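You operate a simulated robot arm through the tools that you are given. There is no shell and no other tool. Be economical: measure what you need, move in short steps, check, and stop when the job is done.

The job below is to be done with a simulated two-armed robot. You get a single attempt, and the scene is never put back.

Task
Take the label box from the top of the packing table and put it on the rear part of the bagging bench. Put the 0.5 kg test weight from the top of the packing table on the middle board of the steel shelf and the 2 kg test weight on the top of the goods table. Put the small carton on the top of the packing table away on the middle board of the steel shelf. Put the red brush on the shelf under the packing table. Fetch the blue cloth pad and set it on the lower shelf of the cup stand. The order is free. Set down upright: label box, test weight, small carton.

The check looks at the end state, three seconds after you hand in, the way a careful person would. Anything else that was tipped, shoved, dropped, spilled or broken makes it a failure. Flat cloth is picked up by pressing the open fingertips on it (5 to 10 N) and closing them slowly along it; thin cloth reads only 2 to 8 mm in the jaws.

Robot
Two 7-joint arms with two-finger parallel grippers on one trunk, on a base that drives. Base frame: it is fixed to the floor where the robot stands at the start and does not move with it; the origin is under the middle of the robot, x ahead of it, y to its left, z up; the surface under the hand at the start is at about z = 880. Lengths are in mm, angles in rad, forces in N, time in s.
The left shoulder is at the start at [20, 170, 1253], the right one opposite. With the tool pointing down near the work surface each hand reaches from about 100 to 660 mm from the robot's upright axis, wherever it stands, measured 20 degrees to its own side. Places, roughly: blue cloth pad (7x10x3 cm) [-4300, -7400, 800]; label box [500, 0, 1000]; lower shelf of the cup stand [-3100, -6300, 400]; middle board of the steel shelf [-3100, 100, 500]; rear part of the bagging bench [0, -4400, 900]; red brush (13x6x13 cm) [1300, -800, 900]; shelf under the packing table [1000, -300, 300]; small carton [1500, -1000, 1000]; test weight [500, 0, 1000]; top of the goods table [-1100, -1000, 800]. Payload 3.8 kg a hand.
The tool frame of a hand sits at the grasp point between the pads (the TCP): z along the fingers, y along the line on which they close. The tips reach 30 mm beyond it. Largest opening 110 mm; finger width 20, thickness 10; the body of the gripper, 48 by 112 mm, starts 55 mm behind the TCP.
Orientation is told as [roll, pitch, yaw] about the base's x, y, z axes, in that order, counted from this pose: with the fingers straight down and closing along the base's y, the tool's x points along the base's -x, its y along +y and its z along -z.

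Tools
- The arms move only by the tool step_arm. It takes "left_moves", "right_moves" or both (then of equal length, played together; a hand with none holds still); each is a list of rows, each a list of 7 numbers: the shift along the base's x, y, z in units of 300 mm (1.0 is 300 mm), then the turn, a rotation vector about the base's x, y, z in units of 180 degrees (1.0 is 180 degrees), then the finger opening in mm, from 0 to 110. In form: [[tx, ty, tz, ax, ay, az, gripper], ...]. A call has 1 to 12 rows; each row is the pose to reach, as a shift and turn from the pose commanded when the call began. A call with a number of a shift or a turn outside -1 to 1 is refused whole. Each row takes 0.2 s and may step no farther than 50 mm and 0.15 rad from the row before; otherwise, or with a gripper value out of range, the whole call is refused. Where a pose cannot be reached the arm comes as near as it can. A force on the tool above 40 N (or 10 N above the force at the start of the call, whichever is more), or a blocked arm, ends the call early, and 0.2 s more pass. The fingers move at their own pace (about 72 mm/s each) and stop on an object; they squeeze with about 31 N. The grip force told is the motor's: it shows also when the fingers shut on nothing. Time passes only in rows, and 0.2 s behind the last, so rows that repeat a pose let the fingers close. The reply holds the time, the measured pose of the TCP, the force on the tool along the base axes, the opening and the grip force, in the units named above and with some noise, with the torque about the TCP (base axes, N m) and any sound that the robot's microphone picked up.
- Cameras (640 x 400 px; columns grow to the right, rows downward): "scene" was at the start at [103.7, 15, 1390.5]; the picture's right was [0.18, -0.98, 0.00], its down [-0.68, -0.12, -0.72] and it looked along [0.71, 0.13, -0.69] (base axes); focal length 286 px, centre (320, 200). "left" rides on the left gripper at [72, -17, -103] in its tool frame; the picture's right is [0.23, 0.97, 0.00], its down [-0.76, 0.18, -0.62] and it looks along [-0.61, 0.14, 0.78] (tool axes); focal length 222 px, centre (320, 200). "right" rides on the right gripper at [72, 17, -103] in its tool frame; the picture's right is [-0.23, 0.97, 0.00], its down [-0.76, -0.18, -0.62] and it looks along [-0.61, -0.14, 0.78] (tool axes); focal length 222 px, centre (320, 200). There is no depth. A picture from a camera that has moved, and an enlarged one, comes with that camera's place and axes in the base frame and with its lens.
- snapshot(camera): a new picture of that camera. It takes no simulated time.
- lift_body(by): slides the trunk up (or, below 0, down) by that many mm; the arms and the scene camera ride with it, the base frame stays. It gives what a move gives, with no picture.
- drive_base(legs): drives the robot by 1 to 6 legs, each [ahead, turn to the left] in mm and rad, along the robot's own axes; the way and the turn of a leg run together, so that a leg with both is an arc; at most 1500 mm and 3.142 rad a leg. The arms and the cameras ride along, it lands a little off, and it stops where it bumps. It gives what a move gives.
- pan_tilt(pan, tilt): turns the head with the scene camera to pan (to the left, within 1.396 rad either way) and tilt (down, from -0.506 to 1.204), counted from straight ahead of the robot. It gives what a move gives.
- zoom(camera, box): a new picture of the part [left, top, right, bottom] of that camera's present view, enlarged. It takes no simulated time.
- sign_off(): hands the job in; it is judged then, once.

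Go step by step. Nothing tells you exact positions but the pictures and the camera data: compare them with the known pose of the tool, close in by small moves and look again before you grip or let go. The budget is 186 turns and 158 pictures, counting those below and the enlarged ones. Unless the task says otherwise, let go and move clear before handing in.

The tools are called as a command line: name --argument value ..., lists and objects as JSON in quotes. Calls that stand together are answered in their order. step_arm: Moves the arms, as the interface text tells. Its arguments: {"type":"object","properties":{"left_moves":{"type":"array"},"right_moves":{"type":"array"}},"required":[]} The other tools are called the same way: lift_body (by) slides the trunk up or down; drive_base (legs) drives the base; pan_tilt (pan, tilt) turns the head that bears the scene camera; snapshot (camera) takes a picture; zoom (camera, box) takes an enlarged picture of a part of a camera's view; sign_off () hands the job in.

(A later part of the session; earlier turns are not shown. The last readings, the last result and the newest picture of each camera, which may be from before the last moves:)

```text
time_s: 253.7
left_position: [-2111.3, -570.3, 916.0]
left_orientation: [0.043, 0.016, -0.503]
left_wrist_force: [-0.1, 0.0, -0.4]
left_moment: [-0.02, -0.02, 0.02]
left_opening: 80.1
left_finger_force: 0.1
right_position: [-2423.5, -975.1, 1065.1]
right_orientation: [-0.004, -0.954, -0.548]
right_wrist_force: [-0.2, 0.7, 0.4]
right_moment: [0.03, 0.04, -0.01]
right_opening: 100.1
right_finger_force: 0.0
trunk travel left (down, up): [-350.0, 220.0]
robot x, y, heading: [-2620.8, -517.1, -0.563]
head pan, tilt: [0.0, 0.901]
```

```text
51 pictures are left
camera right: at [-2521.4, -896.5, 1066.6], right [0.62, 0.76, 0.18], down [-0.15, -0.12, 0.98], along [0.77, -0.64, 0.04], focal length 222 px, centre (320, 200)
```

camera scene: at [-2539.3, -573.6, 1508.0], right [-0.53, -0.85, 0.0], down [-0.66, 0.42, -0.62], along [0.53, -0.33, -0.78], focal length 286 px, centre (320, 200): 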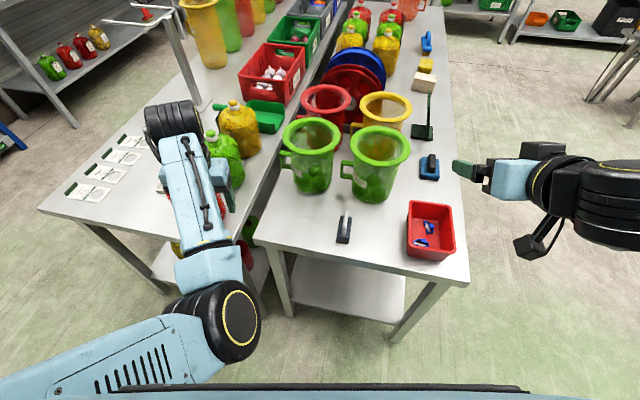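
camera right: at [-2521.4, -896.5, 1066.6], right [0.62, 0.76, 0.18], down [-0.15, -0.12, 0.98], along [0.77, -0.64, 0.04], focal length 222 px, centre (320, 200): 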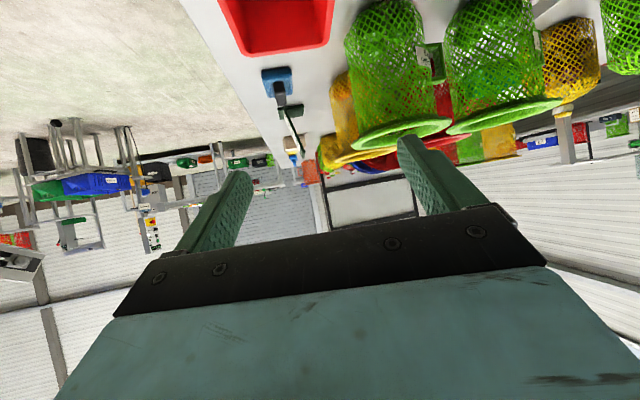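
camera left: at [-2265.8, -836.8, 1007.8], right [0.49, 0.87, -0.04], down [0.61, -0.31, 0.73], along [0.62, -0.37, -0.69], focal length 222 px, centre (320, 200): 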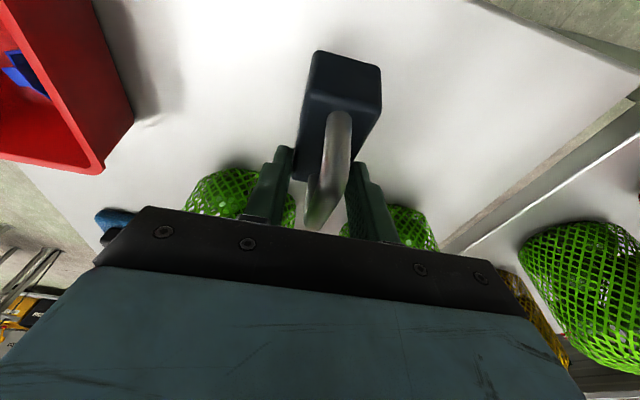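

step_arm --right_moves '[[0.075, 0.08, -0.06, 0, 0, -0.008, 100], [0.15, 0.16, -0.12, 0, 0, -0.017, 100], [0.225, 0.24, -0.18, 0, 0, -0.025, 100], [0.3, 0.33, -0.25, 0, 0, -0.033, 100], [0.37, 0.41, -0.32, 0, 0, -0.042, 100], [0.44, 0.49, -0.39, 0, 0, -0.05, 100], [0.507, 0.563, -0.463, 0, 0, -0.0586, 100]]'

snapshot --camera "right"

```text
time_s: 255.3
left_position: [-2111.3, -570.8, 914.8]
left_orientation: [0.043, 0.014, -0.504]
left_wrist_force: [-0.3, 0.2, 0.2]
left_moment: [-0.01, 0.02, 0.02]
left_opening: 79.9
left_finger_force: 0.0
right_position: [-2272.4, -806.1, 925.8]
right_orientation: [-0.003, -0.954, -0.734]
right_wrist_force: [-0.1, -0.8, 0.7]
right_moment: [0.01, -0.01, 0.0]
right_opening: 99.8
right_finger_force: 0.0
right hand out of reach, approached as far as the arm can: row 1, 2
trunk travel left (down, up): [-350.0, 220.0]
robot x, y, heading: [-2623.7, -522.6, -0.561]
head pan, tilt: [0.0, 0.901]
```

```text
50 pictures are left
camera right: at [-2353.8, -709.9, 926.7], right [0.75, 0.63, 0.18], down [-0.17, -0.09, 0.98], along [0.64, -0.77, 0.04], focal length 222 px, centre (320, 200)
```

right: 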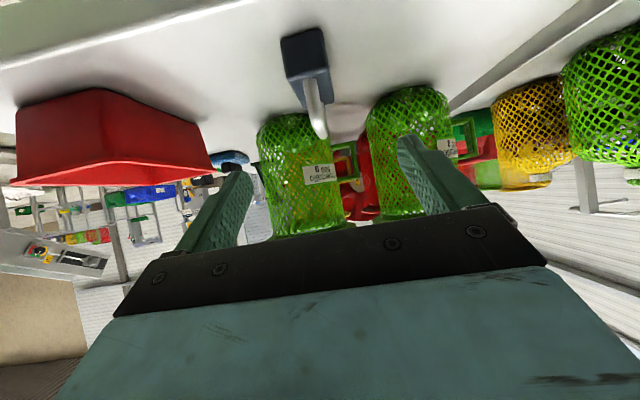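

I refine: weight near end at (-2241,-830), yaw ≈ -0.82. I advance onto it.

step_arm --right_moves '[[0.05, -0.045, -0.08, 0, 0, -0.01, 100], [0.11, -0.095, -0.17, 0, 0, -0.021, 100], [0.167, -0.143, -0.263, 0, 0, -0.021, 100]]'

snapshot --camera "right"

```text
time_s: 256.1
left_position: [-2111.2, -570.9, 915.6]
left_orientation: [0.044, 0.015, -0.502]
left_wrist_force: [-0.6, -0.7, -0.6]
left_moment: [0.02, 0.0, -0.01]
left_opening: 79.9
left_finger_force: 0.1
right_position: [-2221.6, -849.1, 846.9]
right_orientation: [-0.003, -0.953, -0.798]
right_wrist_force: [0.7, 0.4, -0.1]
right_moment: [0.01, -0.01, -0.02]
right_opening: 100.1
right_finger_force: 0.0
trunk travel left (down, up): [-350.0, 220.0]
robot x, y, heading: [-2624.2, -521.0, -0.56]
head pan, tilt: [0.0, 0.901]
```

```text
49 pictures are left
camera right: at [-2296.6, -748.2, 848.1], right [0.79, 0.58, 0.18], down [-0.17, -0.07, 0.98], along [0.59, -0.81, 0.04], focal length 222 px, centre (320, 200)
```

right: 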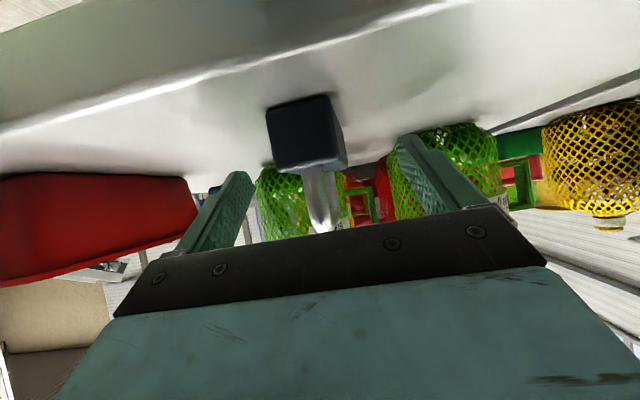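

Well straddled; close and lift.

step_arm --right_moves '[[0, 0, 0, 0, 0, 0, 60], [0, 0, 0, 0, 0, 0, 30], [0, 0, 0, 0, 0, 0, 20], [0, 0, 0, 0, 0, 0, 20], [0, 0, 0.03, 0, 0, 0, 20], [0, 0, 0.16, 0, 0, 0, 20], [0, 0, 0.3, 0, 0, 0, 20]]'

snapshot --camera "right"

```text
time_s: 257.7
left_position: [-2111.5, -571.2, 915.3]
left_orientation: [0.044, 0.014, -0.503]
left_wrist_force: [-0.3, -0.5, 0.6]
left_moment: [-0.01, 0.0, 0.01]
left_opening: 79.9
left_finger_force: 0.1
right_position: [-2221.3, -852.3, 935.3]
right_orientation: [-0.005, -0.952, -0.796]
right_wrist_force: [-0.5, 0.1, -5.2]
right_moment: [0.09, 0.08, -0.06]
right_opening: 35.6
right_finger_force: 31.5
trunk travel left (down, up): [-350.0, 220.0]
robot x, y, heading: [-2623.0, -524.9, -0.565]
head pan, tilt: [0.0, 0.901]
```

```text
48 pictures are left
camera right: at [-2296.3, -750.9, 937.2], right [0.79, 0.58, 0.18], down [-0.17, -0.08, 0.98], along [0.59, -0.81, 0.04], focal length 222 px, centre (320, 200)
```

right: 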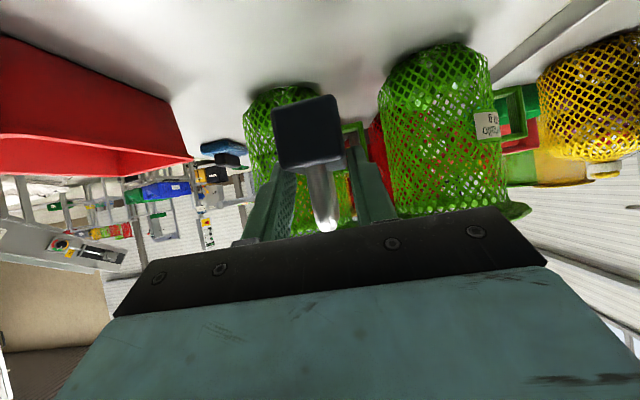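

0.5 kg now in the right hand, level. I raise the trunk, return to facing the shelf.

lift_body --by 220

drive_base --legs '[[0, 0.565], [-60, 0], [0, 2.35]]'

pan_tilt --pan 0.0 --tilt 0.65

snapshot --camera "scene"

```text
time_s: 260.1
left_position: [-2111.7, -571.1, 1134.9]
left_orientation: [0.044, 0.014, -0.502]
left_wrist_force: [-0.1, -0.3, 0.1]
left_moment: [0.01, -0.02, 0.0]
left_opening: 80.3
left_finger_force: 0.1
right_position: [-2220.9, -852.3, 1155.7]
right_orientation: [-0.003, -0.951, -0.798]
right_wrist_force: [0.3, -0.5, -3.6]
right_moment: [0.09, 0.05, -0.01]
right_opening: 35.3
right_finger_force: 31.0
trunk travel left (down, up): [-570.0, 0.0]
robot x, y, heading: [-2625.2, -521.2, -0.559]
head pan, tilt: [0.0, 0.901]
```

```text
time_s: 268.2
left_position: [-3172.6, -367.2, 1135.8]
left_orientation: [0.043, 0.014, 2.427]
left_wrist_force: [0.2, 0.7, 0.0]
left_moment: [0.03, 0.01, -0.02]
left_opening: 79.9
left_finger_force: 0.1
right_position: [-3007.5, -115.2, 1155.9]
right_orientation: [-0.004, -0.95, 2.134]
right_wrist_force: [0.0, -0.3, -5.0]
right_moment: [-0.09, -0.07, -0.02]
right_opening: 36.0
right_finger_force: 31.2
trunk travel left (down, up): [-570.0, 0.0]
robot x, y, heading: [-2681.0, -525.8, 2.368]
head pan, tilt: [0.0, 0.901]
```

```text
time_s: 269.0
left_position: [-3173.1, -367.2, 1136.3]
left_orientation: [0.046, 0.016, 2.43]
left_wrist_force: [0.3, 0.1, -0.1]
left_moment: [0.03, -0.01, -0.01]
left_opening: 79.8
left_finger_force: 0.1
right_position: [-3007.2, -115.3, 1154.5]
right_orientation: [-0.003, -0.95, 2.133]
right_wrist_force: [0.2, 0.4, -5.0]
right_moment: [-0.1, -0.1, -0.04]
right_opening: 35.5
right_finger_force: 31.2
trunk travel left (down, up): [-570.0, 0.0]
robot x, y, heading: [-2682.9, -521.0, 2.372]
head pan, tilt: [0.0, 0.649]
```

```text
47 pictures are left
camera scene: at [-2758.5, -446.3, 1620.4], right [0.7, 0.72, 0.0], down [0.43, -0.42, -0.8], along [-0.57, 0.56, -0.61], focal length 286 px, centre (320, 200)
```

scene: 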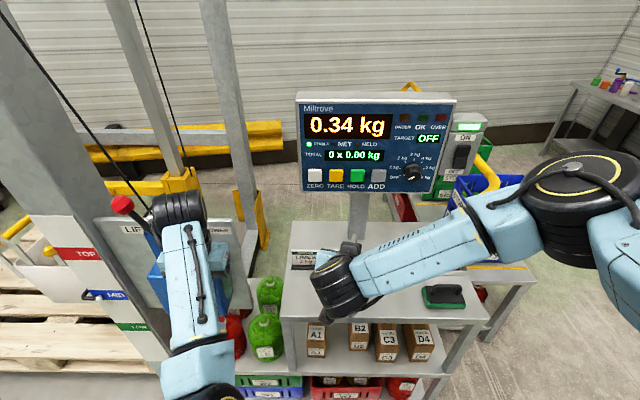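

Both hands are too far forward to lower here. I draw both back ~130 mm, square the right hand's yaw, then lower the trunk.

step_arm --left_moves '[[0.08, -0.05, 0, 0, 0, 0, 80], [0.16, -0.1, 0, 0, 0, 0, 80], [0.25, -0.13, 0, 0, 0, 0, 80], [0.33, -0.15, 0, 0, 0, 0, 80]]' --right_moves '[[0.08, -0.08, 0, 0, 0, 0.018, 20], [0.16, -0.16, 0, 0, 0, 0.036, 20], [0.24, -0.24, 0, 0, 0, 0.054, 20], [0.32, -0.32, 0, 0, 0, 0.0707, 20]]'

```text
time_s: 270.0
left_position: [-3085.8, -412.3, 1098.5]
left_orientation: [0.059, 0.008, 2.431]
left_wrist_force: [0.6, -0.9, 0.1]
left_moment: [0.01, 0.01, 0.02]
left_opening: 80.0
left_finger_force: 0.0
left hand out of reach, approached as far as the arm can: row 1, 2, 3, 4
right_position: [-2910.0, -211.7, 1156.1]
right_orientation: [-0.002, -0.953, 2.353]
right_wrist_force: [0.3, -0.4, -4.5]
right_moment: [-0.06, -0.12, 0.0]
right_opening: 35.7
right_finger_force: 31.1
trunk travel left (down, up): [-570.0, 0.0]
robot x, y, heading: [-2682.6, -519.0, 2.373]
head pan, tilt: [0.0, 0.649]
```

lift_body --by -300

lift_body --by -270

snapshot --camera "scene"

snapshot --camera "right"

```text
time_s: 273.0
left_position: [-3085.6, -412.2, 797.6]
left_orientation: [0.056, 0.011, 2.432]
left_wrist_force: [-0.5, 0.2, -0.2]
left_moment: [0.02, 0.01, 0.02]
left_opening: 80.0
left_finger_force: 0.0
right_position: [-2911.0, -210.4, 855.1]
right_orientation: [-0.005, -0.951, 2.355]
right_wrist_force: [-0.1, 0.0, -4.9]
right_moment: [-0.08, -0.11, -0.03]
right_opening: 35.5
right_finger_force: 31.6
trunk travel left (down, up): [-270.0, 300.0]
robot x, y, heading: [-2681.4, -519.7, 2.372]
head pan, tilt: [0.0, 0.649]
```

```text
time_s: 275.7
left_position: [-3086.1, -411.6, 527.5]
left_orientation: [0.057, 0.014, 2.428]
left_wrist_force: [0.4, -0.3, -0.3]
left_moment: [0.0, -0.01, 0.0]
left_opening: 80.2
left_finger_force: 0.1
right_position: [-2911.4, -209.8, 585.3]
right_orientation: [-0.005, -0.95, 2.354]
right_wrist_force: [-0.3, 0.3, -5.0]
right_moment: [-0.12, -0.08, -0.03]
right_opening: 35.7
right_finger_force: 31.0
trunk travel left (down, up): [0.0, 570.0]
robot x, y, heading: [-2682.6, -519.8, 2.368]
head pan, tilt: [0.0, 0.649]
```

```text
46 pictures are left
camera scene: at [-2758.3, -446.5, 1050.6], right [0.7, 0.72, 0.0], down [0.43, -0.42, -0.8], along [-0.57, 0.56, -0.6], focal length 286 px, centre (320, 200)
```

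scene: 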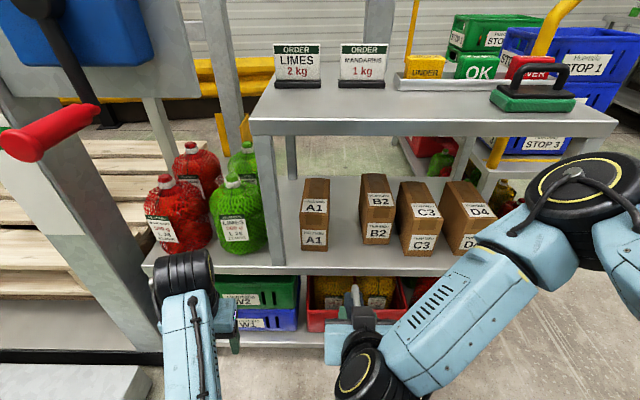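

```text
45 pictures are left
camera right: at [-2833.6, -313.0, 587.2], right [-0.78, -0.59, 0.18], down [0.17, 0.08, 0.98], along [-0.6, 0.8, 0.04], focal length 222 px, centre (320, 200)
```

right: 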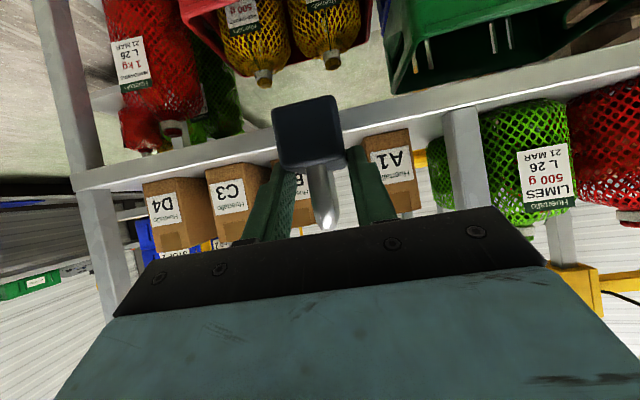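

Lined up. I carry the weight in over the board.

step_arm --right_moves '[[-0.08, 0.11, 0, 0, 0, 0, 20], [-0.17, 0.21, 0, 0, 0, 0, 20], [-0.26, 0.315, 0, 0, 0, 0, 20], [-0.355, 0.418, 0, 0, 0, 0, 20], [-0.453, 0.52, 0, 0, 0, 0, 20]]'

zoom --camera "scene" --box '[230, 160, 510, 340]'

snapshot --camera "right"

```text
time_s: 276.9
left_position: [-3086.4, -412.3, 527.3]
left_orientation: [0.058, 0.012, 2.432]
left_wrist_force: [0.4, -0.3, -0.1]
left_moment: [0.02, 0.02, -0.01]
left_opening: 80.2
left_finger_force: 0.0
right_position: [-3049.1, -55.5, 584.0]
right_orientation: [-0.003, -0.949, 2.355]
right_wrist_force: [-0.5, 0.3, -4.8]
right_moment: [-0.09, -0.09, 0.02]
right_opening: 35.7
right_finger_force: 31.6
trunk travel left (down, up): [0.0, 570.0]
robot x, y, heading: [-2683.7, -521.0, 2.367]
head pan, tilt: [0.0, 0.649]
```

```text
2.22 times, centred on (370, 250) of scene
camera zoom: at [-2758.4, -446.4, 1050.5], right [0.7, 0.72, 0.0], down [0.43, -0.42, -0.8], along [-0.57, 0.56, -0.6], focal length 636 px, centre (209, 89)
```

zoom: 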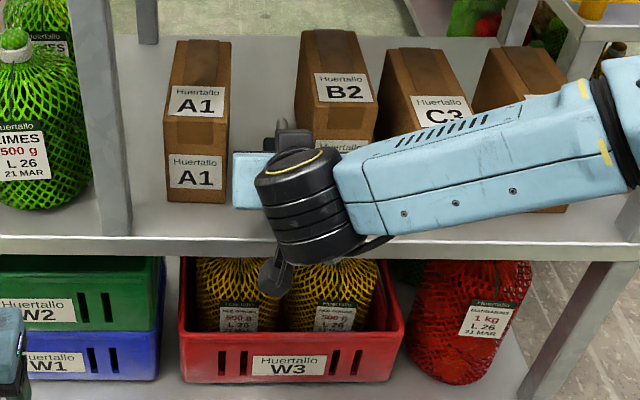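

```text
43 pictures are left
camera right: at [-2971.2, -158.1, 586.6], right [-0.78, -0.59, 0.18], down [0.17, 0.08, 0.98], along [-0.6, 0.8, 0.04], focal length 222 px, centre (320, 200)
```

right: 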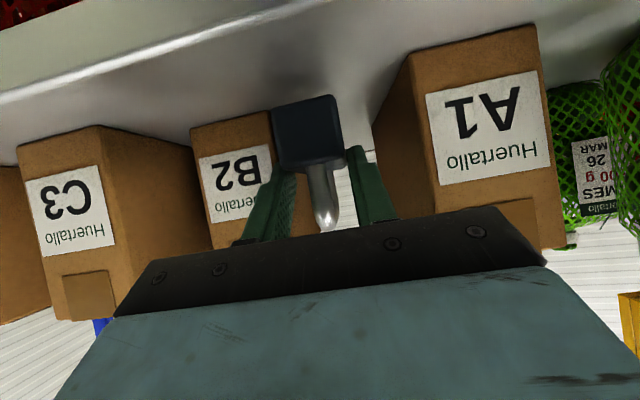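

The weight is over the board between A1 and B2. I lower to contact.

step_arm --right_moves '[[0, 0, -0.045, 0, 0, 0, 20], [0, 0, -0.085, 0, 0, 0, 20], [0, 0, -0.1, 0, 0, 0, 20], [0, 0, -0.113, 0, 0, 0, 20], [0, 0, -0.126, 0, 0, 0, 20]]'

```text
time_s: 277.8
left_position: [-3087.5, -413.7, 527.0]
left_orientation: [0.06, 0.011, 2.431]
left_wrist_force: [-0.4, 0.3, 0.7]
left_moment: [0.01, 0.03, 0.0]
left_opening: 79.8
left_finger_force: 0.1
right_position: [-3052.7, -52.7, 565.3]
right_orientation: [0.003, -0.973, 2.348]
right_wrist_force: [-1.7, 0.1, 8.8]
right_moment: [-0.05, -0.25, -0.04]
right_opening: 35.5
right_finger_force: 30.5
trunk travel left (down, up): [0.0, 570.0]
robot x, y, heading: [-2683.2, -523.4, 2.372]
head pan, tilt: [0.0, 0.649]
stopped in row 4 (right hand): the force on the tool passed its limit at 44 N (the readings are from after the stop); the commanded pose is now the measured one
```

Contact at 565 (table was evidently ~800, so the offset fits). I open slightly and check.

step_arm --right_moves '[[0, 0, 0.005, 0, 0, 0, 32], [0, 0, 0.005, 0, 0, 0, 48], [0, 0, 0.005, 0, 0, 0, 52]]'

snapshot --camera "right"

```text
time_s: 278.6
left_position: [-3087.2, -413.4, 527.2]
left_orientation: [0.057, 0.012, 2.43]
left_wrist_force: [-0.4, 0.2, 0.4]
left_moment: [-0.01, 0.02, 0.0]
left_opening: 80.3
left_finger_force: 0.1
right_position: [-3051.1, -52.5, 562.8]
right_orientation: [0.0, -0.964, 2.351]
right_wrist_force: [-0.3, -1.6, -0.7]
right_moment: [-0.11, 0.01, -0.02]
right_opening: 51.1
right_finger_force: 0.0
trunk travel left (down, up): [0.0, 570.0]
robot x, y, heading: [-2683.0, -519.6, 2.37]
head pan, tilt: [0.0, 0.649]
```

```text
42 pictures are left
camera right: at [-2973.1, -155.6, 563.0], right [-0.78, -0.59, 0.19], down [0.18, 0.07, 0.98], along [-0.59, 0.8, 0.05], focal length 222 px, centre (320, 200)
```

right: 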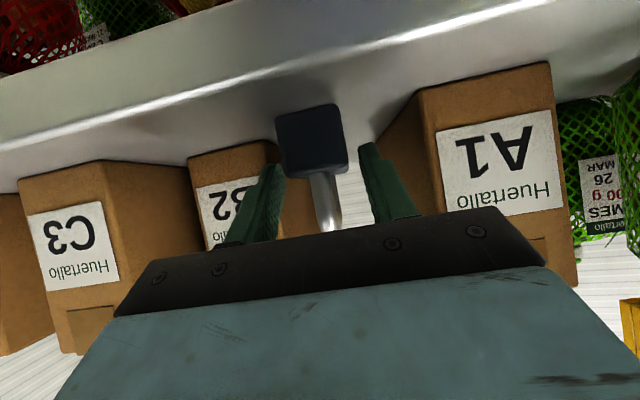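

It stands free. I withdraw straight back, and check with one picture.

step_arm --right_moves '[[0.05, -0.05, 0, 0, 0, 0, 52], [0.15, -0.15, 0, 0, 0, 0, 52], [0.25, -0.25, 0.02, 0, 0, 0, 60], [0.35, -0.35, 0.05, 0, 0, 0, 80], [0.45, -0.45, 0.05, 0, 0, 0, 100]]'

zoom --camera "scene" --box '[120, 130, 520, 390]'

```text
time_s: 279.8
left_position: [-3086.8, -412.8, 527.3]
left_orientation: [0.06, 0.012, 2.431]
left_wrist_force: [0.0, -0.7, 0.0]
left_moment: [0.01, 0.02, -0.02]
left_opening: 79.9
left_finger_force: 0.1
right_position: [-2915.0, -188.3, 579.2]
right_orientation: [0.003, -0.967, 2.35]
right_wrist_force: [-0.2, -0.2, 0.0]
right_moment: [0.05, 0.01, 0.02]
right_opening: 100.0
right_finger_force: 0.1
trunk travel left (down, up): [0.0, 570.0]
robot x, y, heading: [-2681.5, -524.1, 2.368]
head pan, tilt: [0.0, 0.649]
```

```text
1.54 times, centred on (320, 260) of scene
camera zoom: at [-2758.0, -446.7, 1050.5], right [0.7, 0.72, 0.0], down [0.43, -0.42, -0.8], along [-0.57, 0.56, -0.6], focal length 440 px, centre (320, 108)
```

zoom: 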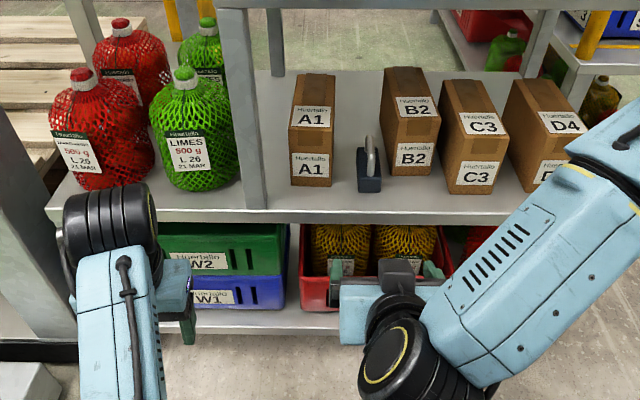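

The weight stands upright next to A1 and everything else is in place. Now back to the packing table: raise the trunk, turn, drive out along the aisle, and reset the left arm's posture in the open.

lift_body --by 350

drive_base --legs '[[0, -1.583], [850, 0], [850, 0]]'

step_arm --left_moves '[[0.1, 0.1, 0.0, 0, 0, 0, 80], [0.2, 0.2, 0.0, 0, 0, 0, 80], [0.25, 0.25, 0.1, 0, 0, 0, 80], [0.25, 0.25, 0.22, 0, 0, 0, 80], [0.25, 0.25, 0.36, 0, 0, 0, 80], [0.25, 0.25, 0.5, 0, 0, 0, 80]]'

pan_tilt --pan 0.5 --tilt 0.6

snapshot --camera "scene"

```text
time_s: 283.2
left_position: [-3085.9, -412.4, 876.5]
left_orientation: [0.06, 0.013, 2.432]
left_wrist_force: [0.0, 0.4, 0.5]
left_moment: [-0.02, 0.0, 0.04]
left_opening: 79.9
left_finger_force: 0.0
right_position: [-2915.7, -187.8, 929.5]
right_orientation: [0.0, -0.967, 2.352]
right_wrist_force: [0.0, 0.4, -0.3]
right_moment: [-0.02, 0.01, 0.0]
right_opening: 99.9
right_finger_force: 0.2
trunk travel left (down, up): [-350.0, 220.0]
robot x, y, heading: [-2683.6, -521.1, 2.371]
head pan, tilt: [0.0, 0.649]
```

```text
time_s: 295.7
left_position: [-1370.1, 1080.5, 877.2]
left_orientation: [0.058, 0.013, 0.854]
left_wrist_force: [-0.7, -1.0, 0.5]
left_moment: [0.04, 0.0, -0.02]
left_opening: 80.1
left_finger_force: 0.1
right_position: [-1147.1, 909.3, 929.7]
right_orientation: [0.0, -0.965, 0.77]
right_wrist_force: [-0.1, 1.3, 0.4]
right_moment: [0.02, 0.0, 0.0]
right_opening: 100.0
right_finger_force: 0.0
trunk travel left (down, up): [-350.0, 220.0]
robot x, y, heading: [-1482.6, 678.5, 0.786]
head pan, tilt: [0.0, 0.649]
```

```text
time_s: 297.1
left_position: [-1283.5, 1208.3, 983.2]
left_orientation: [0.076, 0.011, 0.867]
left_wrist_force: [0.0, -0.3, 0.5]
left_moment: [-0.01, 0.0, 0.0]
left_opening: 80.0
left_finger_force: 0.0
left hand out of reach, approached as far as the arm can: row 4, 5, 6
right_position: [-1146.6, 909.6, 929.7]
right_orientation: [0.001, -0.966, 0.772]
right_wrist_force: [0.2, 0.1, -0.3]
right_moment: [0.0, -0.02, 0.0]
right_opening: 99.7
right_finger_force: 0.0
trunk travel left (down, up): [-350.0, 220.0]
robot x, y, heading: [-1486.1, 680.5, 0.786]
head pan, tilt: [0.0, 0.649]
```

```text
time_s: 298.0
left_position: [-1281.0, 1210.9, 985.7]
left_orientation: [0.073, 0.004, 0.867]
left_wrist_force: [-0.1, -0.6, 0.1]
left_moment: [0.02, 0.0, -0.01]
left_opening: 80.1
left_finger_force: 0.0
right_position: [-1146.3, 909.3, 929.3]
right_orientation: [-0.001, -0.968, 0.773]
right_wrist_force: [-0.7, -0.4, -0.6]
right_moment: [0.01, 0.02, 0.01]
right_opening: 99.9
right_finger_force: 0.0
trunk travel left (down, up): [-350.0, 220.0]
robot x, y, heading: [-1482.7, 677.0, 0.787]
head pan, tilt: [0.499, 0.6]
```

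```text
40 pictures are left
camera scene: at [-1442.2, 778.6, 1404.8], right [0.96, -0.28, 0.0], down [-0.16, -0.54, -0.83], along [0.23, 0.79, -0.56], focal length 286 px, centre (320, 200)
```

scene: 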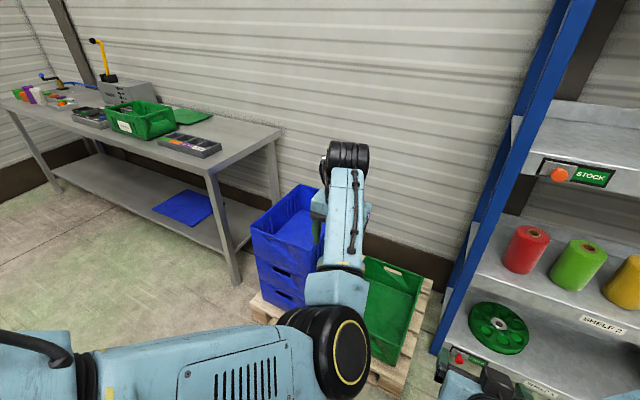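

I try to unwind the left arm by moving it outward to the left and up.

step_arm --left_moves '[[-0.09, 0.09, 0.0, 0, 0, 0.03, 80], [-0.18, 0.18, 0.0, 0, 0, 0.06, 80], [-0.27, 0.27, 0.05, 0, 0, 0.09, 80], [-0.36, 0.36, 0.1, 0, 0, 0.12, 80], [-0.45, 0.45, 0.15, 0, 0, 0.15, 80], [-0.5, 0.5, 0.25, 0, 0, 0.18, 80], [-0.5, 0.5, 0.38, 0, 0, 0.21, 80]]'

step_arm --left_moves '[[0.05, -0.05, 0.1, 0, 0, -0.03, 80], [0.1, -0.1, 0.2, 0, 0, -0.06, 80], [0.15, -0.15, 0.3, 0, 0, -0.09, 80], [0.15, -0.15, 0.4, 0, 0, -0.12, 80]]'

snapshot --camera "scene"

```text
time_s: 299.6
left_position: [-1424.1, 1352.1, 1100.5]
left_orientation: [0.059, 0.012, 1.513]
left_wrist_force: [0.1, 0.3, 0.6]
left_moment: [0.02, 0.0, 0.0]
left_opening: 79.9
left_finger_force: 0.0
right_position: [-1146.5, 908.3, 930.3]
right_orientation: [0.002, -0.967, 0.771]
right_wrist_force: [0.1, -0.3, 0.0]
right_moment: [-0.04, -0.03, 0.03]
right_opening: 100.2
right_finger_force: 0.1
trunk travel left (down, up): [-350.0, 220.0]
robot x, y, heading: [-1482.3, 678.5, 0.788]
head pan, tilt: [0.499, 0.6]
```

```text
time_s: 300.6
left_position: [-1381.5, 1307.4, 1217.9]
left_orientation: [0.058, 0.012, 1.133]
left_wrist_force: [0.7, 0.3, 0.9]
left_moment: [0.02, -0.01, 0.03]
left_opening: 80.0
left_finger_force: 0.0
right_position: [-1146.5, 908.7, 929.2]
right_orientation: [0.0, -0.966, 0.77]
right_wrist_force: [-0.7, 0.7, 1.0]
right_moment: [-0.01, 0.02, 0.01]
right_opening: 100.0
right_finger_force: 0.1
trunk travel left (down, up): [-350.0, 220.0]
robot x, y, heading: [-1481.9, 678.6, 0.79]
head pan, tilt: [0.499, 0.6]
```

```text
39 pictures are left
camera scene: at [-1442.8, 778.7, 1404.8], right [0.96, -0.28, 0.0], down [-0.16, -0.54, -0.83], along [0.23, 0.79, -0.56], focal length 286 px, centre (320, 200)
```

scene: 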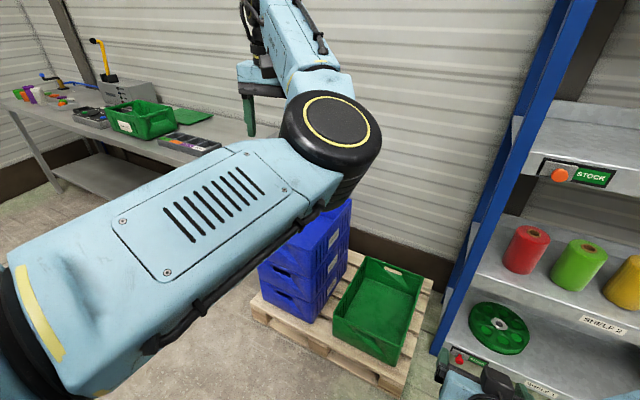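

The left arm is now free at z≈1218 with its elbow inward, so I'll do the rest with the right hand, keeping the left raised. Driving to face the packing table at the 2 kg weight.

drive_base --legs '[[0, -1.573], [1000, 0], [990, 0], [0, 1.571]]'

pan_tilt --pan -0.15 --tilt 0.6

snapshot --camera "scene"

```text
time_s: 318.3
left_position: [27.4, -98.2, 1218.2]
left_orientation: [0.057, 0.011, 1.167]
left_wrist_force: [0.3, -0.1, 0.1]
left_moment: [-0.03, -0.03, 0.01]
left_opening: 79.9
left_finger_force: 0.1
right_position: [274.6, -489.2, 929.9]
right_orientation: [-0.001, -0.967, 0.803]
right_wrist_force: [-0.5, 0.2, 0.6]
right_moment: [0.03, 0.02, -0.02]
right_opening: 100.0
right_finger_force: 0.0
trunk travel left (down, up): [-350.0, 220.0]
robot x, y, heading: [-50.0, -729.0, 0.817]
head pan, tilt: [0.499, 0.6]
```

```text
time_s: 319.3
left_position: [28.9, -98.9, 1217.7]
left_orientation: [0.057, 0.009, 1.165]
left_wrist_force: [-0.7, 0.6, 0.2]
left_moment: [0.01, -0.01, 0.0]
left_opening: 80.1
left_finger_force: 0.1
right_position: [273.8, -490.1, 929.8]
right_orientation: [0.0, -0.966, 0.801]
right_wrist_force: [0.3, -0.7, 0.6]
right_moment: [-0.01, -0.03, 0.02]
right_opening: 99.9
right_finger_force: 0.0
trunk travel left (down, up): [-350.0, 220.0]
robot x, y, heading: [-56.1, -729.1, 0.818]
head pan, tilt: [-0.15, 0.6]
```

```text
38 pictures are left
camera scene: at [30.3, -659.3, 1404.8], right [0.62, -0.78, 0.0], down [-0.44, -0.35, -0.83], along [0.65, 0.51, -0.56], focal length 286 px, centre (320, 200)
```

scene: 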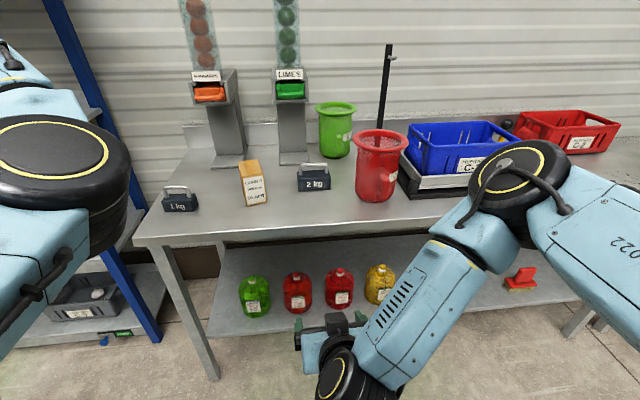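

The 2 kg weight's front edge is centred at about (674,-138). I untilt and raise the right hand, and yaw it so it closes along the weight's short side.

step_arm --right_moves '[[0, 0, 0.1, -0.0315, 0.0306, 0, 110], [0, 0, 0.2, -0.063, 0.0612, 0, 110], [0, 0, 0.3, -0.0945, 0.0918, 0, 110], [0, 0, 0.4, -0.126, 0.1224, 0, 110], [0, 0, 0.5, -0.1576, 0.153, 0, 110], [0, 0, 0.6, -0.189, 0.1837, 0, 110], [0, 0, 0.68, -0.2206, 0.2143, 0, 110]]'

step_arm --right_moves '[[0, 0, 0, 0, 0, -0.046, 110], [0, 0, 0, 0, 0, -0.092, 110], [0, 0, 0, 0, 0, -0.138, 110], [0, 0, 0, 0, 0, -0.184, 110], [0, 0, 0, 0, 0, -0.23, 110], [0, 0, 0, 0, 0, -0.276, 110], [0, 0, 0, 0, 0, -0.322, 110], [0, 0, 0, 0, 0, -0.368, 110], [0, 0, 0, 0, 0, -0.414, 110], [0, 0, 0, 0, 0, -0.46, 110], [0, 0, 0, 0, 0, -0.505, 110]]'

drive_base --legs '[[0, -0.033], [415, 0]]'

snapshot --camera "right"

```text
time_s: 320.9
left_position: [28.9, -97.9, 1218.8]
left_orientation: [0.057, 0.014, 1.165]
left_wrist_force: [0.3, 0.3, -0.1]
left_moment: [0.01, 0.0, -0.01]
left_opening: 80.0
left_finger_force: 0.0
right_position: [275.0, -489.2, 1133.0]
right_orientation: [0.004, 0.004, 0.804]
right_wrist_force: [0.0, 0.1, -0.4]
right_moment: [0.01, -0.03, 0.05]
right_opening: 110.0
right_finger_force: 0.1
trunk travel left (down, up): [-350.0, 220.0]
robot x, y, heading: [-56.0, -729.8, 0.823]
head pan, tilt: [-0.15, 0.6]
```

```text
time_s: 323.3
left_position: [27.3, -98.4, 1218.0]
left_orientation: [0.058, 0.011, 1.167]
left_wrist_force: [0.3, 0.2, 0.5]
left_moment: [0.0, -0.01, 0.01]
left_opening: 80.3
left_finger_force: 0.1
right_position: [274.8, -488.9, 1134.3]
right_orientation: [0.003, 0.001, -0.786]
right_wrist_force: [0.2, 0.5, 0.2]
right_moment: [0.0, 0.05, -0.02]
right_opening: 109.9
right_finger_force: 0.0
trunk travel left (down, up): [-350.0, 220.0]
robot x, y, heading: [-54.0, -730.1, 0.819]
head pan, tilt: [-0.15, 0.6]
```

```text
time_s: 326.3
left_position: [340.5, 193.9, 1218.0]
left_orientation: [0.059, 0.012, 1.135]
left_wrist_force: [-0.4, -0.5, 0.3]
left_moment: [-0.03, 0.02, 0.02]
left_opening: 80.0
left_finger_force: 0.1
right_position: [573.4, -203.4, 1134.7]
right_orientation: [0.003, -0.001, -0.812]
right_wrist_force: [-0.2, -0.5, -0.7]
right_moment: [0.0, 0.01, 0.0]
right_opening: 109.9
right_finger_force: 0.0
trunk travel left (down, up): [-350.0, 220.0]
robot x, y, heading: [236.7, -439.1, 0.789]
head pan, tilt: [-0.15, 0.6]
```

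```text
37 pictures are left
camera right: at [536.7, -141.0, 1237.5], right [0.86, 0.5, 0.0], down [0.39, -0.68, 0.62], along [0.32, -0.54, -0.78], focal length 222 px, centre (320, 200)
```

right: 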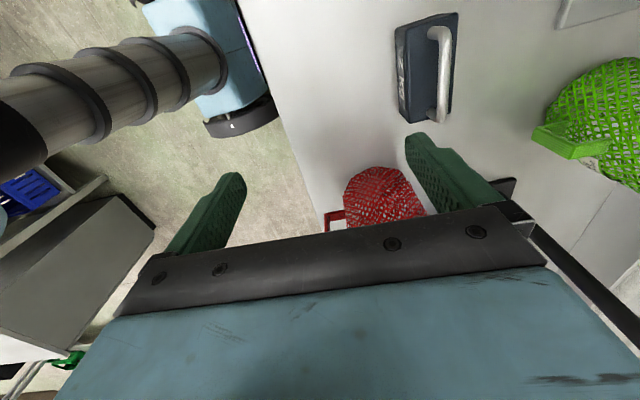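

I move above the 2 kg weight and partway down, then check.

step_arm --right_moves '[[0.125, 0.1, 0, 0, 0, 0.004, 110], [0.25, 0.2, 0, 0, 0, 0.0086, 110], [0.372, 0.294, 0, 0, 0, 0.0086, 110], [0.372, 0.294, -0.14, 0, 0, 0.0086, 110], [0.372, 0.294, -0.28, 0, 0, 0.0086, 110], [0.372, 0.294, -0.4, 0, 0, 0.0086, 110]]'

snapshot --camera "right"

```text
time_s: 327.7
left_position: [339.2, 193.3, 1217.7]
left_orientation: [0.061, 0.01, 1.137]
left_wrist_force: [-0.8, 0.8, -0.4]
left_moment: [0.0, -0.03, 0.0]
left_opening: 80.0
left_finger_force: 0.0
right_position: [683.0, -116.4, 1014.8]
right_orientation: [0.004, 0.001, -0.787]
right_wrist_force: [0.2, -0.1, -1.0]
right_moment: [0.0, 0.0, -0.01]
right_opening: 110.0
right_finger_force: 0.0
trunk travel left (down, up): [-350.0, 220.0]
robot x, y, heading: [237.4, -437.4, 0.788]
head pan, tilt: [-0.15, 0.6]
```

```text
36 pictures are left
camera right: at [645.0, -54.9, 1118.4], right [0.85, 0.53, 0.0], down [0.41, -0.67, 0.62], along [0.33, -0.53, -0.78], focal length 222 px, centre (320, 200)
```

right: 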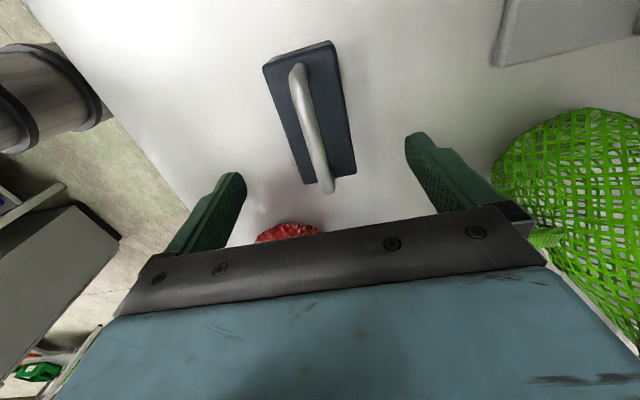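

Centred on the weight to ~10 mm. I descend and grip the body.

step_arm --right_moves '[[-0.028, 0.028, -0.13, 0, 0, 0, 110], [-0.028, 0.028, -0.25, 0, 0, 0, 110], [-0.028, 0.028, -0.315, 0, 0, 0, 110], [-0.028, 0.028, -0.315, 0, 0, 0, 70], [-0.028, 0.028, -0.315, 0, 0, 0, 40], [-0.028, 0.028, -0.315, 0, 0, 0, 30], [-0.028, 0.028, -0.315, 0, 0, 0, 30]]'

```text
time_s: 329.3
left_position: [339.6, 193.0, 1218.3]
left_orientation: [0.057, 0.01, 1.135]
left_wrist_force: [1.1, -0.2, -0.6]
left_moment: [-0.02, 0.0, 0.03]
left_opening: 80.3
left_finger_force: 0.1
right_position: [674.6, -108.8, 917.0]
right_orientation: [0.002, 0.001, -0.788]
right_wrist_force: [-4.8, -4.9, -0.3]
right_moment: [-0.06, 0.68, 0.12]
right_opening: 56.4
right_finger_force: 30.9
trunk travel left (down, up): [-350.0, 220.0]
robot x, y, heading: [239.4, -434.2, 0.79]
head pan, tilt: [-0.15, 0.6]
```

Gripped at 56 mm. I lift slowly.

step_arm --right_moves '[[0, 0, 0.02, 0, 0, 0, 30], [0, 0, 0.05, 0, 0, 0, 30], [0, 0, 0.1, 0, 0, 0, 30], [0, 0, 0.18, 0, 0, 0, 30]]'

snapshot --camera "right"

```text
time_s: 330.3
left_position: [339.9, 194.2, 1218.2]
left_orientation: [0.059, 0.011, 1.135]
left_wrist_force: [-1.0, 0.4, -0.3]
left_moment: [0.03, 0.02, 0.0]
left_opening: 79.9
left_finger_force: 0.0
right_position: [676.4, -109.8, 972.0]
right_orientation: [0.0, 0.0, -0.785]
right_wrist_force: [-0.5, -0.4, -19.9]
right_moment: [0.1, 0.04, 0.01]
right_opening: 55.9
right_finger_force: 31.1
trunk travel left (down, up): [-350.0, 220.0]
robot x, y, heading: [236.1, -434.1, 0.792]
head pan, tilt: [-0.15, 0.6]
```

```text
35 pictures are left
camera right: at [638.1, -47.1, 1075.8], right [0.85, 0.53, 0.0], down [0.41, -0.67, 0.62], along [0.33, -0.53, -0.78], focal length 222 px, centre (320, 200)
```

right: 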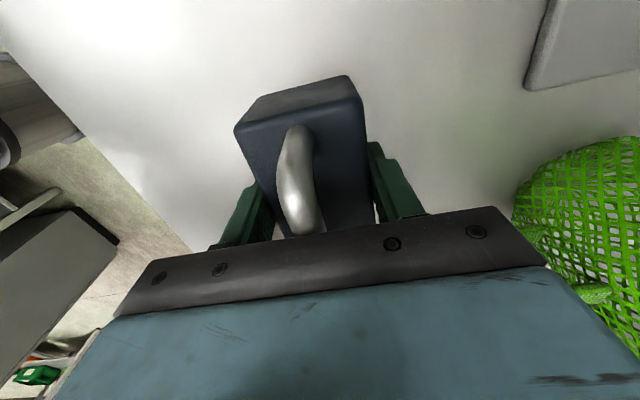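

2 kg held level. I raise it, back off and drive to the goods table opposite.

step_arm --right_moves '[[0, 0, 0.1, 0, 0, 0, 30], [0, 0, 0.2, 0, 0, 0, 30], [0, 0, 0.3, 0, 0, 0, 30], [0, 0, 0.4, 0, 0, 0, 30], [-0.05, -0.05, 0.48, 0, 0, 0, 30], [-0.14, -0.14, 0.52, 0, 0, 0, 30]]'

drive_base --legs '[[-420, 0], [0, 1.571], [874, 0], [0, 1.571]]'

pan_tilt --pan -0.15 --tilt 0.75

snapshot --camera "scene"

```text
time_s: 331.7
left_position: [339.2, 193.3, 1218.2]
left_orientation: [0.059, 0.011, 1.138]
left_wrist_force: [0.7, -1.2, 0.0]
left_moment: [0.0, 0.01, -0.01]
left_opening: 79.9
left_finger_force: 0.1
right_position: [634.6, -151.0, 1128.0]
right_orientation: [0.003, 0.0, -0.788]
right_wrist_force: [-0.2, 0.0, -19.3]
right_moment: [0.09, 0.1, -0.02]
right_opening: 55.5
right_finger_force: 31.5
trunk travel left (down, up): [-350.0, 220.0]
robot x, y, heading: [236.4, -434.5, 0.786]
head pan, tilt: [-0.15, 0.6]
```

```text
time_s: 346.1
left_position: [-782.0, -757.8, 1217.8]
left_orientation: [0.06, 0.012, -1.995]
left_wrist_force: [0.4, 0.7, 0.3]
left_moment: [-0.01, -0.01, -0.03]
left_opening: 80.2
left_finger_force: 0.0
right_position: [-1079.9, -415.7, 1126.7]
right_orientation: [0.002, -0.001, 2.363]
right_wrist_force: [1.0, 0.4, -19.6]
right_moment: [-0.12, -0.1, -0.02]
right_opening: 56.0
right_finger_force: 30.8
trunk travel left (down, up): [-350.0, 220.0]
robot x, y, heading: [-686.8, -125.6, -2.341]
head pan, tilt: [-0.15, 0.6]
```

```text
time_s: 346.8
left_position: [-781.8, -756.3, 1217.5]
left_orientation: [0.059, 0.014, -1.995]
left_wrist_force: [0.1, -0.6, -1.2]
left_moment: [0.0, 0.01, 0.0]
left_opening: 80.0
left_finger_force: 0.1
right_position: [-1080.0, -416.2, 1125.9]
right_orientation: [0.001, 0.0, 2.363]
right_wrist_force: [0.0, 0.2, -19.0]
right_moment: [-0.14, -0.09, -0.01]
right_opening: 55.9
right_finger_force: 31.2
trunk travel left (down, up): [-350.0, 220.0]
robot x, y, heading: [-681.5, -122.6, -2.343]
head pan, tilt: [-0.15, 0.75]
```

```text
34 pictures are left
camera scene: at [-763.1, -192.1, 1391.8], right [-0.6, 0.8, 0.0], down [0.54, 0.41, -0.73], along [-0.58, -0.44, -0.68], focal length 286 px, centre (320, 200)
```

scene: 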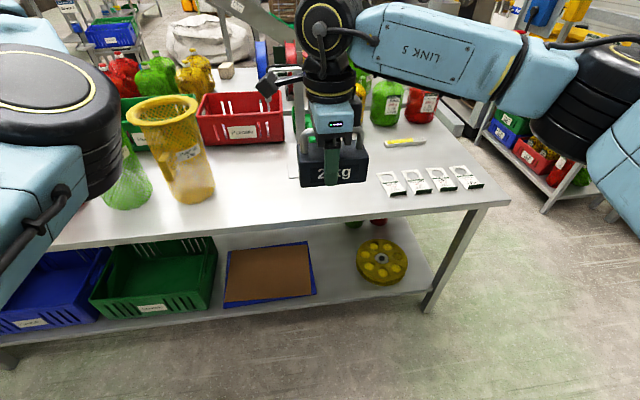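

The goods table's front area between the jug and the cards is free; target about n=-1300, τ=-560. I drive up and shift the hand.

drive_base --legs '[[240, 0]]'

step_arm --right_moves '[[-0.1, 0.1, 0, 0, 0, 0, 30], [-0.212, 0.212, 0, 0, 0, 0, 30], [-0.212, 0.212, -0.12, 0, 0, 0, 30], [-0.212, 0.212, -0.25, 0, 0, 0, 30], [-0.212, 0.212, -0.4, 0, 0, 0, 30], [-0.212, 0.212, -0.55, 0, 0, 0, 30], [-0.212, 0.212, -0.7, 0, 0, 0, 30]]'

snapshot --camera "right"

snapshot --camera "scene"

```text
time_s: 348.4
left_position: [-927.1, -905.1, 1216.8]
left_orientation: [0.059, 0.013, -1.999]
left_wrist_force: [0.5, -0.5, -0.8]
left_moment: [0.01, -0.03, 0.02]
left_opening: 79.9
left_finger_force: 0.1
right_position: [-1217.3, -562.8, 1122.0]
right_orientation: [-0.023, 0.0, 2.368]
right_wrist_force: [-1.4, -1.6, -20.5]
right_moment: [-0.1, -0.11, 0.04]
right_opening: 55.6
right_finger_force: 31.3
trunk travel left (down, up): [-350.0, 220.0]
robot x, y, heading: [-829.3, -274.3, -2.345]
head pan, tilt: [-0.15, 0.75]
stopped in leg 1: the force on the tool passed its limit at 49 N (the readings are from after the stop); the commanded pose is now the measured one
```

```text
time_s: 348.9
left_position: [-926.0, -905.8, 1217.8]
left_orientation: [0.056, 0.012, -1.999]
left_wrist_force: [-0.7, -0.6, 0.1]
left_moment: [-0.02, 0.0, 0.01]
left_opening: 80.0
left_finger_force: 0.0
right_position: [-1250.3, -525.6, 1121.8]
right_orientation: [-0.021, 0.021, 2.391]
right_wrist_force: [2.4, -3.5, -20.9]
right_moment: [0.06, -0.12, 0.23]
right_opening: 56.0
right_finger_force: 31.1
trunk travel left (down, up): [-350.0, 220.0]
robot x, y, heading: [-826.3, -273.4, -2.344]
head pan, tilt: [-0.15, 0.75]
stopped in row 2 (right hand): the force on the tool passed its limit at 61 N (the readings are from after the stop); the commanded pose is now the measured one
```

```text
33 pictures are left
camera right: at [-1210.6, -589.2, 1226.8], right [-0.83, -0.56, -0.02], down [-0.45, 0.65, 0.61], along [-0.33, 0.52, -0.79], focal length 222 px, centre (320, 200)
```

right: 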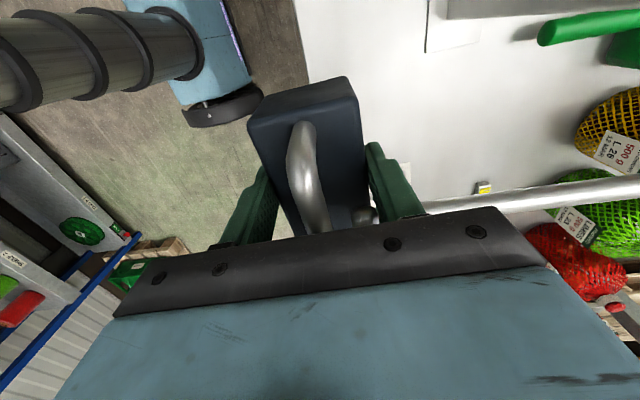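

```text
32 pictures are left
camera scene: at [-907.3, -340.6, 1391.6], right [-0.6, 0.8, 0.0], down [0.54, 0.41, -0.73], along [-0.58, -0.44, -0.68], focal length 286 px, centre (320, 200)
```

scene: 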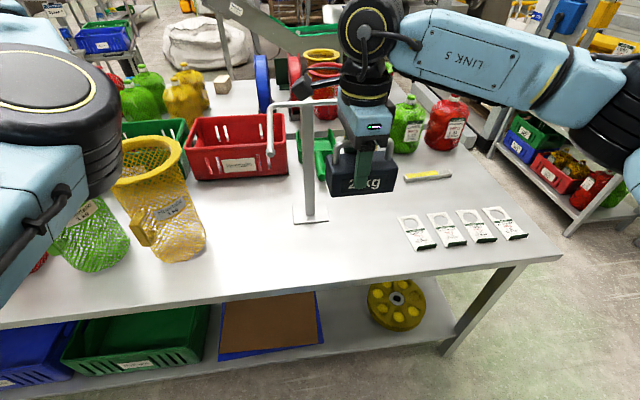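

The gripper met the prong of a bag-holder stand. I draw back, go right, lower in front of the table edge, and only then move in under the prong level.

step_arm --right_moves '[[0.06, 0.06, 0, 0, 0, 0, 30], [0.118, 0.118, 0, 0, 0, 0, 30], [0.04, 0.196, 0, 0, 0, 0, 30], [-0.04, 0.274, 0, 0, 0, -0.01, 30], [-0.113, 0.349, 0, 0, 0, -0.01, 30], [-0.113, 0.349, -0.14, 0, 0, -0.01, 30], [-0.113, 0.349, -0.29, 0, 0, -0.01, 30], [-0.113, 0.349, -0.44, 0, 0, -0.01, 30], [-0.113, 0.349, -0.59, 0, 0, -0.01, 30], [-0.113, 0.349, -0.73, 0, 0, -0.01, 30], [-0.113, 0.349, -0.85, 0, 0, -0.01, 30]]'

snapshot --camera "scene"

```text
time_s: 351.3
left_position: [-926.0, -903.7, 1218.4]
left_orientation: [0.058, 0.013, -2.0]
left_wrist_force: [0.2, -0.2, -1.2]
left_moment: [0.03, 0.0, -0.01]
left_opening: 79.8
left_finger_force: 0.0
right_position: [-1284.8, -421.6, 868.1]
right_orientation: [-0.011, 0.025, 2.359]
right_wrist_force: [-0.4, -1.3, -18.6]
right_moment: [-0.16, -0.1, 0.01]
right_opening: 55.5
right_finger_force: 31.0
trunk travel left (down, up): [-350.0, 220.0]
robot x, y, heading: [-826.1, -271.9, -2.342]
head pan, tilt: [-0.15, 0.75]
```

```text
31 pictures are left
camera scene: at [-907.5, -339.5, 1391.7], right [-0.6, 0.8, 0.0], down [0.54, 0.41, -0.73], along [-0.58, -0.44, -0.68], focal length 286 px, centre (320, 200)
```

scene: 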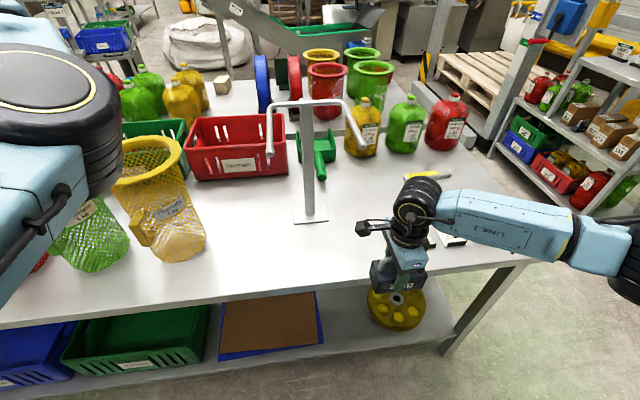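

Stand undisturbed. I move in over the table front and lower.

step_arm --right_moves '[[-0.1, -0.1, 0, 0, 0, 0, 30], [-0.2, -0.2, 0, 0, 0, 0, 30], [-0.2, -0.2, -0.05, 0, 0, 0, 30], [-0.2, -0.2, -0.08, 0, 0, 0, 30], [-0.2, -0.2, -0.095, 0, 0, 0, 30]]'

snapshot --camera "right"

```text
time_s: 352.5
left_position: [-923.5, -903.4, 1219.1]
left_orientation: [0.058, 0.009, -1.998]
left_wrist_force: [0.0, 0.5, 0.4]
left_moment: [-0.02, -0.02, 0.0]
left_opening: 80.1
left_finger_force: 0.1
right_position: [-1344.2, -482.9, 846.1]
right_orientation: [0.0, 0.027, 2.358]
right_wrist_force: [-1.8, 2.2, 23.6]
right_moment: [-0.25, 0.01, -0.08]
right_opening: 55.9
right_finger_force: 31.0
trunk travel left (down, up): [-350.0, 220.0]
robot x, y, heading: [-829.5, -274.6, -2.344]
head pan, tilt: [-0.15, 0.75]
```

```text
30 pictures are left
camera right: at [-1306.2, -544.7, 952.1], right [-0.85, -0.53, -0.01], down [-0.43, 0.67, 0.6], along [-0.31, 0.52, -0.8], focal length 222 px, centre (320, 200)
```

right: 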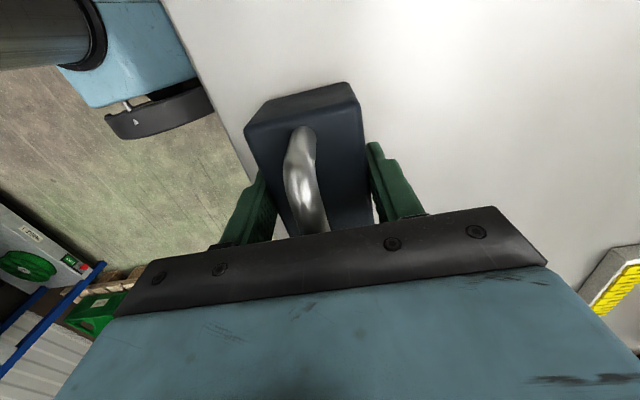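

On the table. Open, rise clear of the handle, back out, then up.

step_arm --right_moves '[[0, 0, 0, 0, 0, 0, 75], [0, 0, 0, 0, 0, 0, 90], [0, 0, 0.13, 0, 0, 0, 90], [0, 0, 0.28, 0, 0, 0, 90], [0, 0, 0.36, 0, 0, 0, 90], [0.1, 0.1, 0.36, 0, 0, 0, 90], [0.2, 0.2, 0.36, 0, 0, 0, 90], [0.25, 0.25, 0.48, 0, 0, 0, 90], [0.25, 0.25, 0.62, 0, 0, 0, 90], [0.25, 0.25, 0.78, 0, 0, 0, 90], [0.25, 0.25, 0.93, 0, 0, 0, 90]]'

snapshot --camera "scene"

```text
time_s: 354.9
left_position: [-925.7, -903.9, 1218.9]
left_orientation: [0.057, 0.01, -2.0]
left_wrist_force: [1.1, -0.2, 0.0]
left_moment: [0.02, 0.02, -0.01]
left_opening: 79.8
left_finger_force: 0.0
right_position: [-1266.1, -406.1, 1124.4]
right_orientation: [-0.012, 0.022, 2.36]
right_wrist_force: [0.1, -0.7, 0.3]
right_moment: [0.02, 0.0, 0.0]
right_opening: 89.9
right_finger_force: 0.1
trunk travel left (down, up): [-350.0, 220.0]
robot x, y, heading: [-830.1, -274.9, -2.341]
head pan, tilt: [-0.15, 0.75]
```

```text
29 pictures are left
camera scene: at [-905.5, -339.1, 1391.9], right [-0.6, 0.8, 0.0], down [0.54, 0.41, -0.73], along [-0.58, -0.44, -0.68], focal length 286 px, centre (320, 200)
```

scene: 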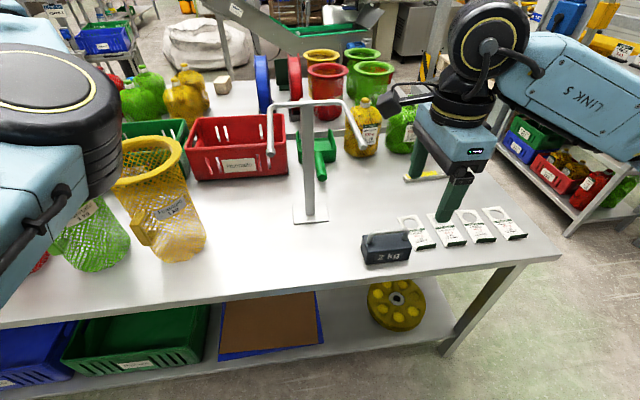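

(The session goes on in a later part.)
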